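You operate a simulated robot arm through the tools that you are given. There is no shell and no other tool. Be economical: measure what you need, move in short steps, check, and stop when the job is done.

Carry out the task below with a simulated robot arm. There is one attempt and no reset: what you move stays moved.

TASK
Stand the yellow dip pen beside the silver staple strip. It goes on the side that lies toward x +0.7, y -0.7 (a direction in the base frame), with about 3 cm between them.
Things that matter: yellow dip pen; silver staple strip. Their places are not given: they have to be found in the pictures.

It is judged by the outcome, as a careful person would: the job done as asked, and still so three seconds after it is handed in. It fails if anything else is knocked over, pushed out of place, dropped, spilled or broken.

THE ROBOT
A 7-joint arm with a two-finger parallel gripper, fixed in place. Base frame: the origin is at the foot of the arm, x ahead of it, y to its left, z up; the work surface is at about z = 0.003. Lengths are in m, angles in rad, forces in N, time in s.
With the tool pointing down near the work surface it reaches from about 0.22 to 0.58 m from the base axis. Its first joint turns from -1.152 to 1.152 rad. Payload 2.5 kg.
Tool frame: the origin (TCP) lies between the finger pads and is the grasp point; the fingertips stand 0.023 m ahead of it; z points along the fingers, y is the line along which they close. The gripper opens to 0.094 m. The fingers are 0.038 m wide and 0.01 m thick; the gripper's body (0.054 by 0.096 m) begins 0.039 m behind the TCP.
Orientation is that of the tool frame in the base frame, as a unit quaternion [x, y, z, w]. With the fingers straight down and closing along the base's y, the tool's x points along the base's -x, its y along +y and its z along -z.

THE INTERFACE
- The arm moves only by the tool step_arm. Its argument "steps" is a list of rows, each an object of numbers (a shift or turn left out is 0, a gripper value left out holds the last): "grip": the gripper command, from -1 (fully open) to 1 (shut), values between in proportion; "x", "y", "z": the shift along the base's x, y, z in m; "ax", "ay", "az": the turn, a rotation vector about the base's x, y, z in rad. In form: [{"grip": .., "x": .., "y": .., "z": .., "ax": .., "ay": .., "az": ..}, ...]. A call has 1 to 20 rows; each row is the pose to reach, as a shift and turn from the pose commanded when the call began. A row lasts 0.2 s, in which the tool goes at most 0.05 m and 0.15 rad; a call with a longer step from one row to the next is refused whole, and so is a gripper value outside its range. A pose out of reach is approached as far as the arm can. The call stops where the force on the tool passes 40 N (or 10 N more than at its start, if that is more) or the arm is blocked; 0.2 s more then pass. The fingers move at their own pace (about 0.108 m/s each) and stop on an object; they squeeze with about 33 N. The grip force told is the motor's: it shows also when the fingers shut on nothing. Time passes only in rows, and 0.2 s behind the last, so rows that repeat a pose let the fingers close. It gives the time, the measured TCP pose, the force on the tool (base axes), the opening and the grip force at its end, in the units of the frame above (readings bear some noise).
- Cameras (640 x 400 px; columns grow to the right, rows downward): "scene" is fixed at [0.144, -0.4367, 0.539]; the picture's right is [0.51, -0.86, 0.00], its down [-0.55, -0.32, -0.77] and it looks along [0.67, 0.39, -0.63] (base axes); focal length 319 px, centre (320, 200). "wrist" rides on the gripper at [-0.039, 0, -0.044] in the tool frame; the picture's right is [0.00, -1.00, 0.00], its down [0.97, 0.00, -0.24] and it looks along [0.24, 0.00, 0.97] (tool axes); focal length 218 px, centre (320, 200).
- grab_frame(camera): a new picture of that camera. No time passes.
- pixel_to_xyz(camera, pixels): for up to 12 pixels [column, row] of the newest picture of that camera ("zoom" is the newest enlarged one), the place [x, y, z] in the base frame of the surface seen there, good to about 0.003 m. No time passes.
- close_up(camera, box): a new picture of the part [left, top, right, bottom] of that camera's present view, enlarged. No time passes.
- sign_off(): hands the job in; it is judged then, once.

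Work in short steps. Measure before you move; look again where a grasp or a placing could have gone wrong, and mend it. You have 60 turns and 20 pictures in all, the two below and enlarged ones among them. Open the gripper and draw the arm clear of the work before you hand the job in, unless the task says otherwise; then end with one line.

The tools are called after "Call:" as a command line: name --argument value ..., lists and objects as JSON in quotes. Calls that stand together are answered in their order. step_arm: Moves the arm, as the interface text tells. Its arguments: {"type":"object","properties":{"steps":{"type":"array"}},"required":["steps"]} The other tools are called the same way: grab_frame (camera) takes a picture; pixel_to_xyz (camera, pixels) gives the place of the surface under pixels of a picture; close_up (camera, box) takes an enlarged picture of a part of a camera's view; sign_off () hands the job in.

At the start:

```text
clock: 0.0
tcp_pos: [0.463, -0.0044, 0.2567]
orientation: [0.0, 1.0, 0.0, 0.0]
force: [0.1, 0.6, -0.4]
grip_width: 0.0938
gripper_force: 0.2
```

scene: 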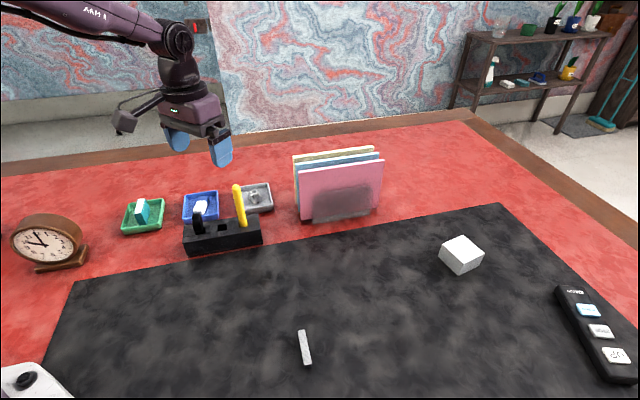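
wrist: 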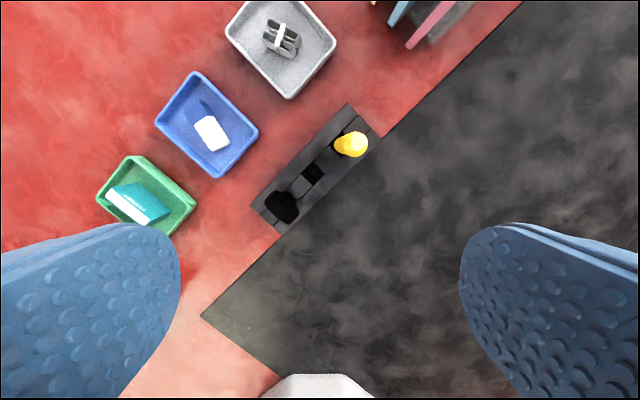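

The yellow pen appears to stand in the black holder at scene (239,205); a small silver strip lies at (305,347). I enlarge both.

Call:
close_up --camera "scene" --box '[170, 170, 290, 260]'

Call:
pixel_to_xyz --camera "scene" --pixels '[[236, 188], [240, 205], [243, 222], [301, 332], [309, 363], [305, 347], [188, 240], [261, 230], [187, 253], [262, 243], [460, 250], [336, 330]]'

Call:
close_up --camera "scene" --box '[260, 310, 350, 380]'

Call:
pixel_to_xyz --camera "wrist" --pixels '[[350, 143], [340, 145], [366, 140], [312, 173], [282, 206], [348, 104], [380, 137], [252, 206], [281, 232], [352, 130], [345, 155], [370, 155]]'

```text
4.44 times, centred on (230, 215) of scene
```

zoom: 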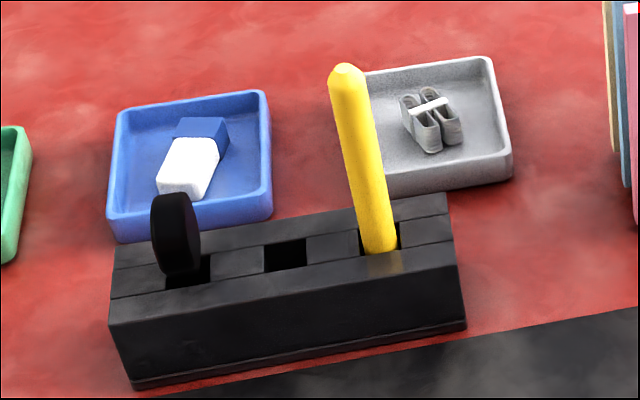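

```text
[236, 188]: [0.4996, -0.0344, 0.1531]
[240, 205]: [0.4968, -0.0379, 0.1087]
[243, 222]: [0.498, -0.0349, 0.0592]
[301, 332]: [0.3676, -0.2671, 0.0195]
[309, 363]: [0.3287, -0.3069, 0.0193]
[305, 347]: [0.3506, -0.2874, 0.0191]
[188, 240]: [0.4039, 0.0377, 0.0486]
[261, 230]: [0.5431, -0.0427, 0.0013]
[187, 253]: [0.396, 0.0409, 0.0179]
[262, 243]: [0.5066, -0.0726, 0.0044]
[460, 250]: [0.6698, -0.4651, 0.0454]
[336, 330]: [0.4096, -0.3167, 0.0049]
```

```text
5.71 times, centred on (305, 345) of scene
```

zoom: 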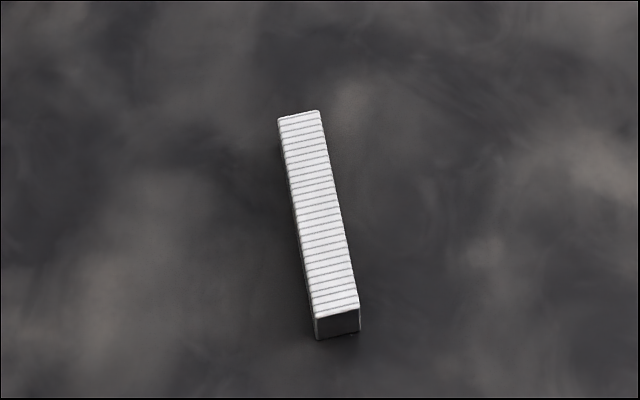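

```text
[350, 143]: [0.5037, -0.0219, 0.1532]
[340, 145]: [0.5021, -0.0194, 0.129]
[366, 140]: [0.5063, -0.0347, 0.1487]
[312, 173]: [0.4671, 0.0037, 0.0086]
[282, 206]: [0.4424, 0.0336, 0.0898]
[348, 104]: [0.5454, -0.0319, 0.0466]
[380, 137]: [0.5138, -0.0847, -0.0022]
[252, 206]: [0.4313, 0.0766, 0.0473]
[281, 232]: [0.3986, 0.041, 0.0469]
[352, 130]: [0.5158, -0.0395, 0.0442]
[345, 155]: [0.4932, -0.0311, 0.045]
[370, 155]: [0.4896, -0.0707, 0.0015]
```

The pen (top about [0.503,-0.027,0.153]) stands upright in a holder slot running along (0.7,-0.7). The strip's centre is near (0.350,-0.288), with its long axis along (0.7,0.7). I turn the tool so the fingers close across the holder, hover over the pen and look.

Call:
step_arm --steps '[{"grip": -0.3, "x": 0.007, "y": -0.004, "az": -0.13}, {"x": 0.014, "y": -0.008, "az": -0.26}, {"x": 0.02, "y": -0.012, "az": -0.39}, {"x": 0.027, "y": -0.016, "az": -0.52}, {"x": 0.034, "y": -0.02, "az": -0.65}, {"x": 0.04, "y": -0.024, "z": -0.01, "az": -0.785}, {"x": 0.04, "y": -0.024, "z": -0.02, "az": -0.785}, {"x": 0.04, "y": -0.024, "z": -0.02, "az": -0.785}]'

Call:
grab_frame --camera "wrist"

Call:
grab_frame --camera "scene"

```text
clock: 1.8
tcp_pos: [0.5024, -0.0296, 0.235]
orientation: [0.383, 0.924, 0.0, 0.001]
force: [0.5, -0.5, 0.0]
grip_width: 0.0613
gripper_force: 0.1
```

```text
15 pictures are left
```

wrist: 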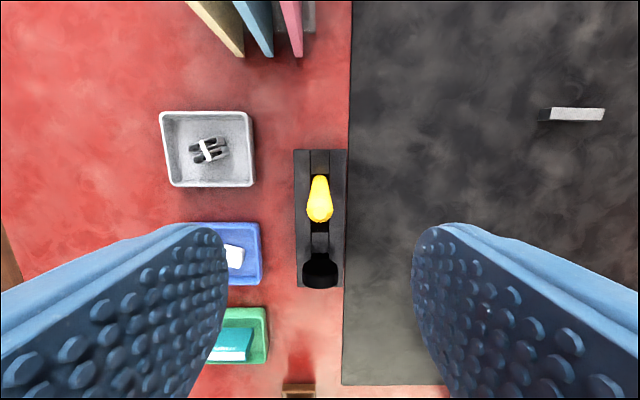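

```text
14 pictures are left
```

scene: 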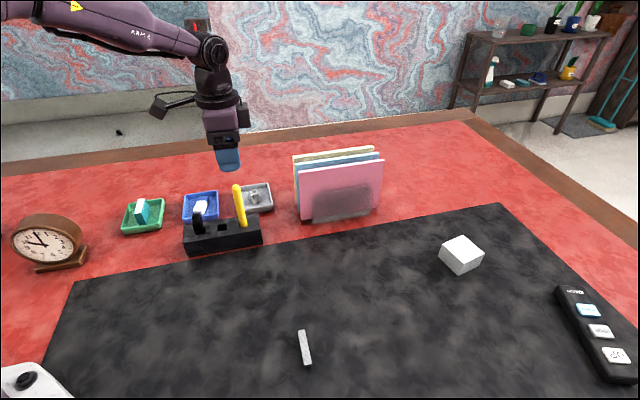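

The pen is at column 319, centred between the fingers. I check its position along the finger width.

Call:
pixel_to_xyz --camera "wrist" --pixels '[[319, 216], [319, 205], [310, 205], [328, 205], [319, 190], [319, 180], [577, 108], [605, 108], [550, 108], [572, 121], [577, 114], [290, 10]]'

Call:
close_up --camera "wrist" --box '[270, 140, 370, 300]'

```text
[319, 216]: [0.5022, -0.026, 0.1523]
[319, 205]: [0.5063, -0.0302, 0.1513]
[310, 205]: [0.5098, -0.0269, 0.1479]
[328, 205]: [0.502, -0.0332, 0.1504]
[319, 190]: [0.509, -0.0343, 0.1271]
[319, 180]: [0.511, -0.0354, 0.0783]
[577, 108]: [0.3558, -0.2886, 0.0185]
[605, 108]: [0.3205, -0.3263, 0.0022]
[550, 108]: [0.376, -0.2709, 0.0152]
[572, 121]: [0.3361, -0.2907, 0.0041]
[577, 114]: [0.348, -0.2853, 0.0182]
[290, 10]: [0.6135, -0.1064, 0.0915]
```

```text
2.50 times, centred on (320, 220) of wrist
```

zoom: 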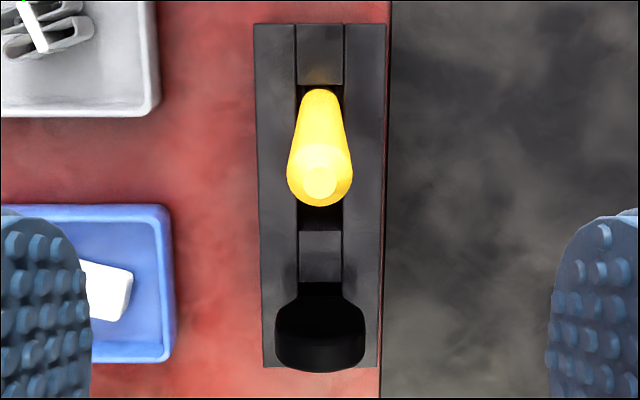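

The pen is upright, about 15 mm thick, and centred under the TCP. I descend to TCP z of about 0.121, with the body just above the pen's top, and close.

Call:
step_arm --steps '[{"z": -0.03}, {"z": -0.06}, {"z": -0.09}, {"z": -0.105}, {"z": -0.114}, {"z": -0.114}, {"z": -0.114, "grip": 0.2}, {"z": -0.114, "grip": 0.5}, {"z": -0.114, "grip": 1}, {"z": -0.114, "grip": 1}, {"z": -0.114, "grip": 1}]'

```text
clock: 4.2
tcp_pos: [0.5037, -0.0292, 0.1204]
orientation: [0.382, 0.924, 0.0, 0.0]
force: [0.5, 0.4, 0.0]
grip_width: 0.0163
gripper_force: 33.4
```

The pen is gripped (16 mm opening). I lift it straight out of the slot and look.

Call:
step_arm --steps '[{"z": 0.02}, {"z": 0.04}, {"z": 0.06}, {"z": 0.08}, {"z": 0.1}, {"z": 0.1}]'

Call:
close_up --camera "scene" --box '[160, 110, 320, 260]'

```text
clock: 5.6
tcp_pos: [0.502, -0.0288, 0.2216]
orientation: [0.383, 0.924, 0.0, 0.0]
force: [0.1, -0.6, -0.6]
grip_width: 0.0158
gripper_force: 33.4
```

```text
2.67 times, centred on (240, 185) of scene
```

zoom: 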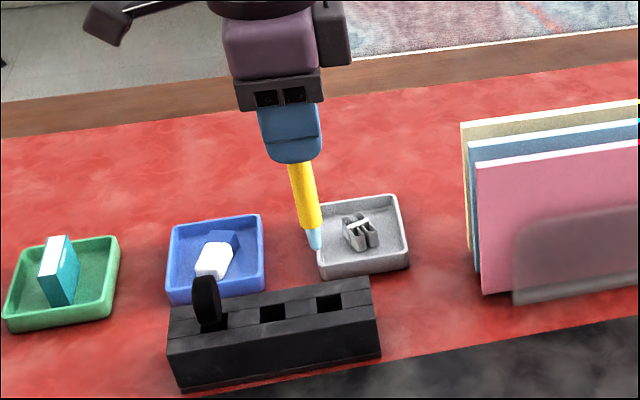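

The pen is clear of the slot, with a pale nib at the bottom (zoom (314,238)). I look closer to see whether it can stand on it.

Call:
close_up --camera "scene" --box '[258, 160, 298, 210]'

Call:
pixel_to_xyz --camera "scene" --pixels '[[274, 180], [276, 190], [277, 196], [278, 199], [278, 202], [278, 203]]'

```text
8.00 times, centred on (278, 185) of scene
```

zoom: 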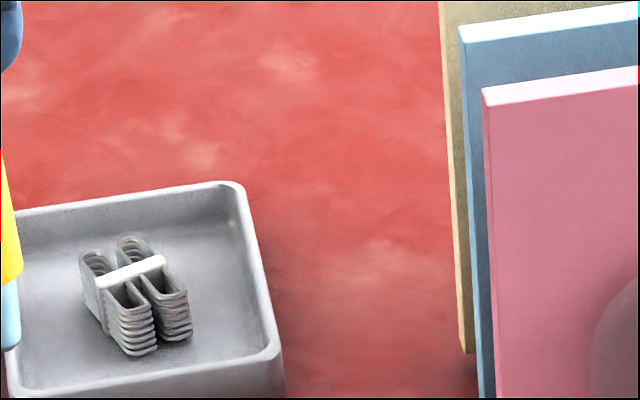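

```text
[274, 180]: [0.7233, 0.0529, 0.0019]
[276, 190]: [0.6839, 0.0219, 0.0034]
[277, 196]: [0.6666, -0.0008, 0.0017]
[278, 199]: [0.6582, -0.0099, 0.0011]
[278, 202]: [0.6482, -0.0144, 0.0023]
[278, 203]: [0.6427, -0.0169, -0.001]
```

I miscomputed the crop; the tip is at scene (238,200).

Call:
close_up --camera "scene" --box '[208, 165, 268, 210]'

Call:
pixel_to_xyz --camera "scene" --pixels '[[233, 178], [235, 186], [236, 192], [237, 196], [238, 200], [238, 202]]'

```text
8.89 times, centred on (238, 188) of scene
```

zoom: 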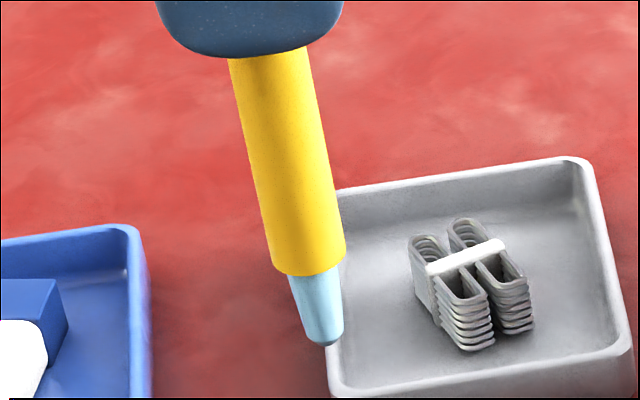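

```text
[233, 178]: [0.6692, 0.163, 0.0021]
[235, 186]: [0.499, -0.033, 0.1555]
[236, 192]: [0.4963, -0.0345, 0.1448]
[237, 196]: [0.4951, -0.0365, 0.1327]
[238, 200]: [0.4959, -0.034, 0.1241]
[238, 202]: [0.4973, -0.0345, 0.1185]
```

The nib ends in a blunt face about 8 mm wide, roughly 0.11 m below the TCP, so it can stand if set down truly upright. The strip's centre is about (0.350,-0.287) and its half width 6 mm, so the target pen centre is (0.3805,-0.3175). I carry it there high.

Call:
step_arm --steps '[{"x": -0.005, "y": -0.012}, {"x": -0.015, "y": -0.036}, {"x": -0.027, "y": -0.063}, {"x": -0.039, "y": -0.091}, {"x": -0.051, "y": -0.12}, {"x": -0.063, "y": -0.149}, {"x": -0.075, "y": -0.177}, {"x": -0.087, "y": -0.206}, {"x": -0.099, "y": -0.234}, {"x": -0.109, "y": -0.257}, {"x": -0.117, "y": -0.275}, {"x": -0.121, "y": -0.285}, {"x": -0.1225, "y": -0.289}, {"x": -0.1225, "y": -0.289}, {"x": -0.1225, "y": -0.289}]'

Call:
grab_frame --camera "scene"

```text
clock: 8.8
tcp_pos: [0.3793, -0.3177, 0.2239]
orientation: [0.382, 0.924, 0.0, 0.0]
force: [0.3, -0.4, 0.1]
grip_width: 0.0159
gripper_force: 32.4
```

```text
9 pictures are left
```

scene: 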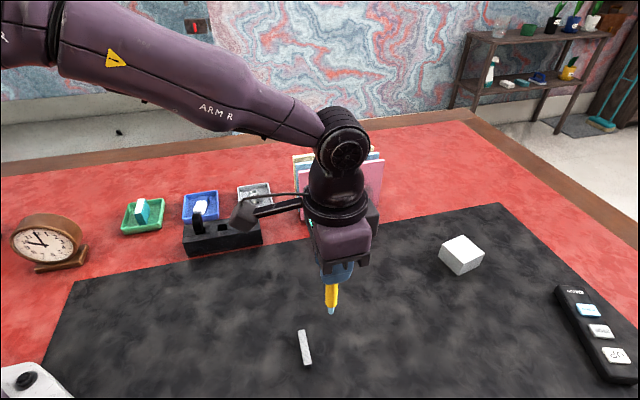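

I descend to just above the mat (TCP of about 0.125) and look closely.

Call:
step_arm --steps '[{"z": -0.02}, {"z": -0.04}, {"z": -0.06}, {"z": -0.08}, {"z": -0.092}, {"z": -0.098}, {"z": -0.098}]'

Call:
close_up --camera "scene" --box '[280, 300, 380, 375]'

```text
clock: 10.4
tcp_pos: [0.3786, -0.3193, 0.126]
orientation: [0.382, 0.924, 0.001, 0.0]
force: [0.0, 0.4, -1.5]
grip_width: 0.016
gripper_force: 33.6
```

```text
5.33 times, centred on (330, 338) of scene
```

zoom: 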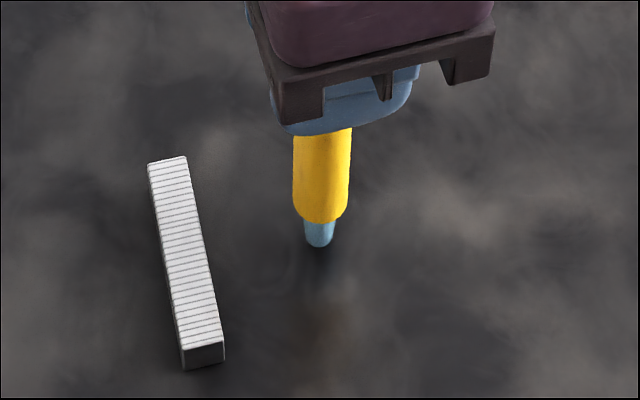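

The gap looks right. I lower slowly and watch the vertical force for contact.

Call:
step_arm --steps '[{"z": -0.002}, {"z": -0.004}, {"z": -0.006}, {"z": -0.006}]'

Call:
pixel_to_xyz --camera "zoom" --pixels '[[320, 238], [320, 245], [320, 256], [320, 210], [300, 230]]'

```text
clock: 11.4
tcp_pos: [0.382, -0.3191, 0.1215]
orientation: [0.382, 0.924, -0.002, 0.003]
force: [-0.6, -0.8, 26.2]
grip_width: 0.0161
gripper_force: 33.6
```

```text
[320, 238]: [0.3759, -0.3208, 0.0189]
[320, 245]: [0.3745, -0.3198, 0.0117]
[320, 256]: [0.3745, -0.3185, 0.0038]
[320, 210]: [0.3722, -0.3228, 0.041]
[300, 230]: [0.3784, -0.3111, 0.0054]
```

Contact already: 26 N at z of about 0.1215. I ease up to a light touch.

Call:
step_arm --steps '[{"z": 0.001}, {"z": 0.002}, {"z": 0.003}, {"z": 0.003}]'

Call:
close_up --camera "scene" --box '[280, 300, 380, 375]'

```text
clock: 12.4
tcp_pos: [0.38, -0.3175, 0.1213]
orientation: [0.383, 0.924, 0.001, -0.001]
force: [2.6, -1.4, 7.3]
grip_width: 0.0162
gripper_force: 32.7
```

```text
5.33 times, centred on (330, 338) of scene
```

zoom: 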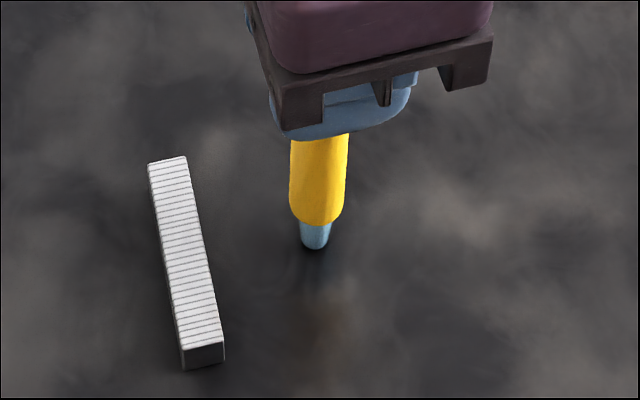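

The nib tip at zoom (315,247) touches the mat. The pen's image slope (-0.036) matches true vertical (-0.034), and the gap is about 3 cm. I relieve the last of the load and then open gradually.

Call:
step_arm --steps '[{"z": 0.0006}, {"z": 0.0006}]'

```text
clock: 13.0
tcp_pos: [0.3794, -0.3167, 0.1209]
orientation: [0.382, 0.924, 0.001, -0.001]
force: [-0.3, 0.0, 0.7]
grip_width: 0.016
gripper_force: 33.0
```

The load is near zero, so I open slowly.

Call:
step_arm --steps '[{"grip": 0.8}, {"grip": 0.7}, {"grip": 0.64}, {"grip": 0.6}, {"grip": 0.56}, {"grip": 0.52}, {"grip": 0.52}]'

Call:
close_up --camera "scene" --box '[280, 300, 380, 375]'

```text
clock: 14.6
tcp_pos: [0.3804, -0.3178, 0.1212]
orientation: [0.383, 0.924, 0.0, 0.0]
force: [-0.1, -0.4, 0.0]
grip_width: 0.0225
gripper_force: 0.1
```

```text
5.33 times, centred on (330, 338) of scene
```

zoom: 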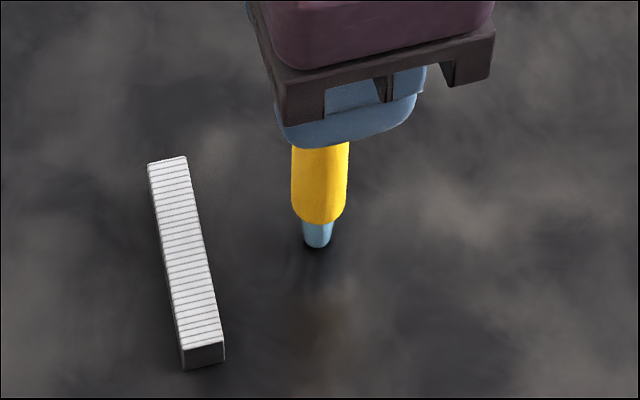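

The pen still reads as vertical. I open a little more and check it isn't leaning on a finger.

Call:
step_arm --steps '[{"grip": 0.46}, {"grip": 0.4}, {"grip": 0.34}, {"grip": 0.34}, {"grip": 0.34}]'

Call:
close_up --camera "scene" --box '[280, 300, 380, 375]'

Call:
close_up --camera "wrist" --box '[240, 130, 400, 330]'

```text
clock: 15.8
tcp_pos: [0.3823, -0.3179, 0.1218]
orientation: [0.382, 0.924, 0.0, -0.001]
force: [-0.6, -0.2, -0.7]
grip_width: 0.0311
gripper_force: 0.2
```

```text
5.33 times, centred on (330, 338) of scene
```

zoom: 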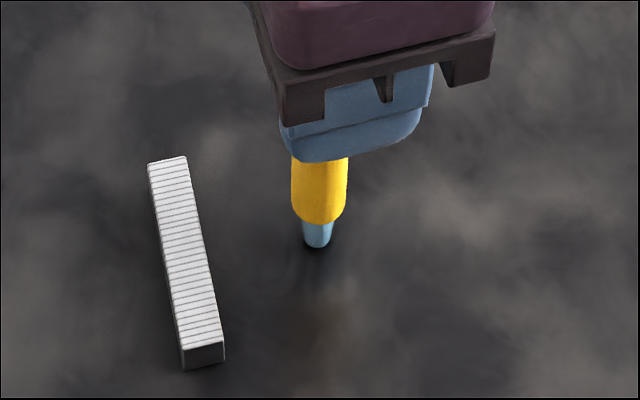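

```text
2.00 times, centred on (320, 230) of wrist
```

zoom: 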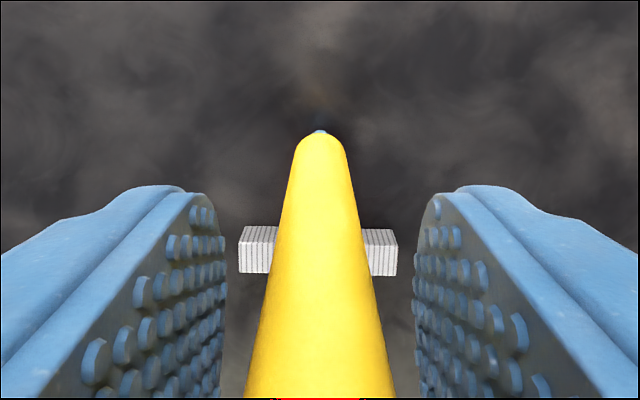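

The pen stands free, midway between the fingers and in line with the strip's middle. I open wider, rise straight up and draw back.

Call:
step_arm --steps '[{"grip": 0.1}, {"grip": -0.2}, {"grip": -0.4}, {"grip": -0.4, "z": 0.01}, {"z": 0.03}, {"z": 0.06}, {"z": 0.09}, {"z": 0.12}, {"z": 0.15}, {"z": 0.15, "y": 0.03}, {"z": 0.15, "y": 0.07}, {"z": 0.15, "y": 0.11}, {"z": 0.15, "y": 0.15}, {"z": 0.15, "y": 0.18}, {"z": 0.15, "y": 0.18}]'

Call:
grab_frame --camera "scene"

Call:
pixel_to_xyz --camera "scene" --pixels '[[328, 335], [327, 345], [305, 347], [309, 344]]'

```text
clock: 19.0
tcp_pos: [0.3807, -0.1378, 0.271]
orientation: [0.383, 0.924, 0.001, -0.001]
force: [0.0, -0.4, 0.0]
grip_width: 0.0657
gripper_force: 0.1
```

```text
3 pictures are left
```

scene: 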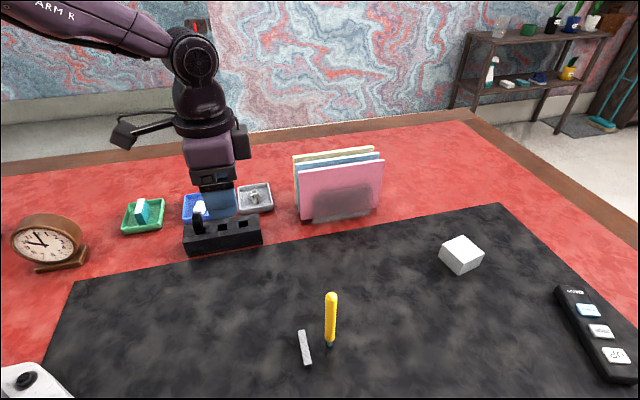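

```text
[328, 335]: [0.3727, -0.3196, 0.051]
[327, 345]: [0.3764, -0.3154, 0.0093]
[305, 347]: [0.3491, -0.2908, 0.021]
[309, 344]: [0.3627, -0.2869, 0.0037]
```

The pen stands upright at about (0.380,-0.317), its near side about 3 cm from the strip, and nothing else in the picture has moved. I hand it in.

Call:
sign_off

```text
The job is handed in.
```

The yellow dip pen stands upright on its nib, about 3 cm from the silver staple strip on the (+x, −y) side, with the gripper open and the arm drawn clear; nothing else appeared to move.
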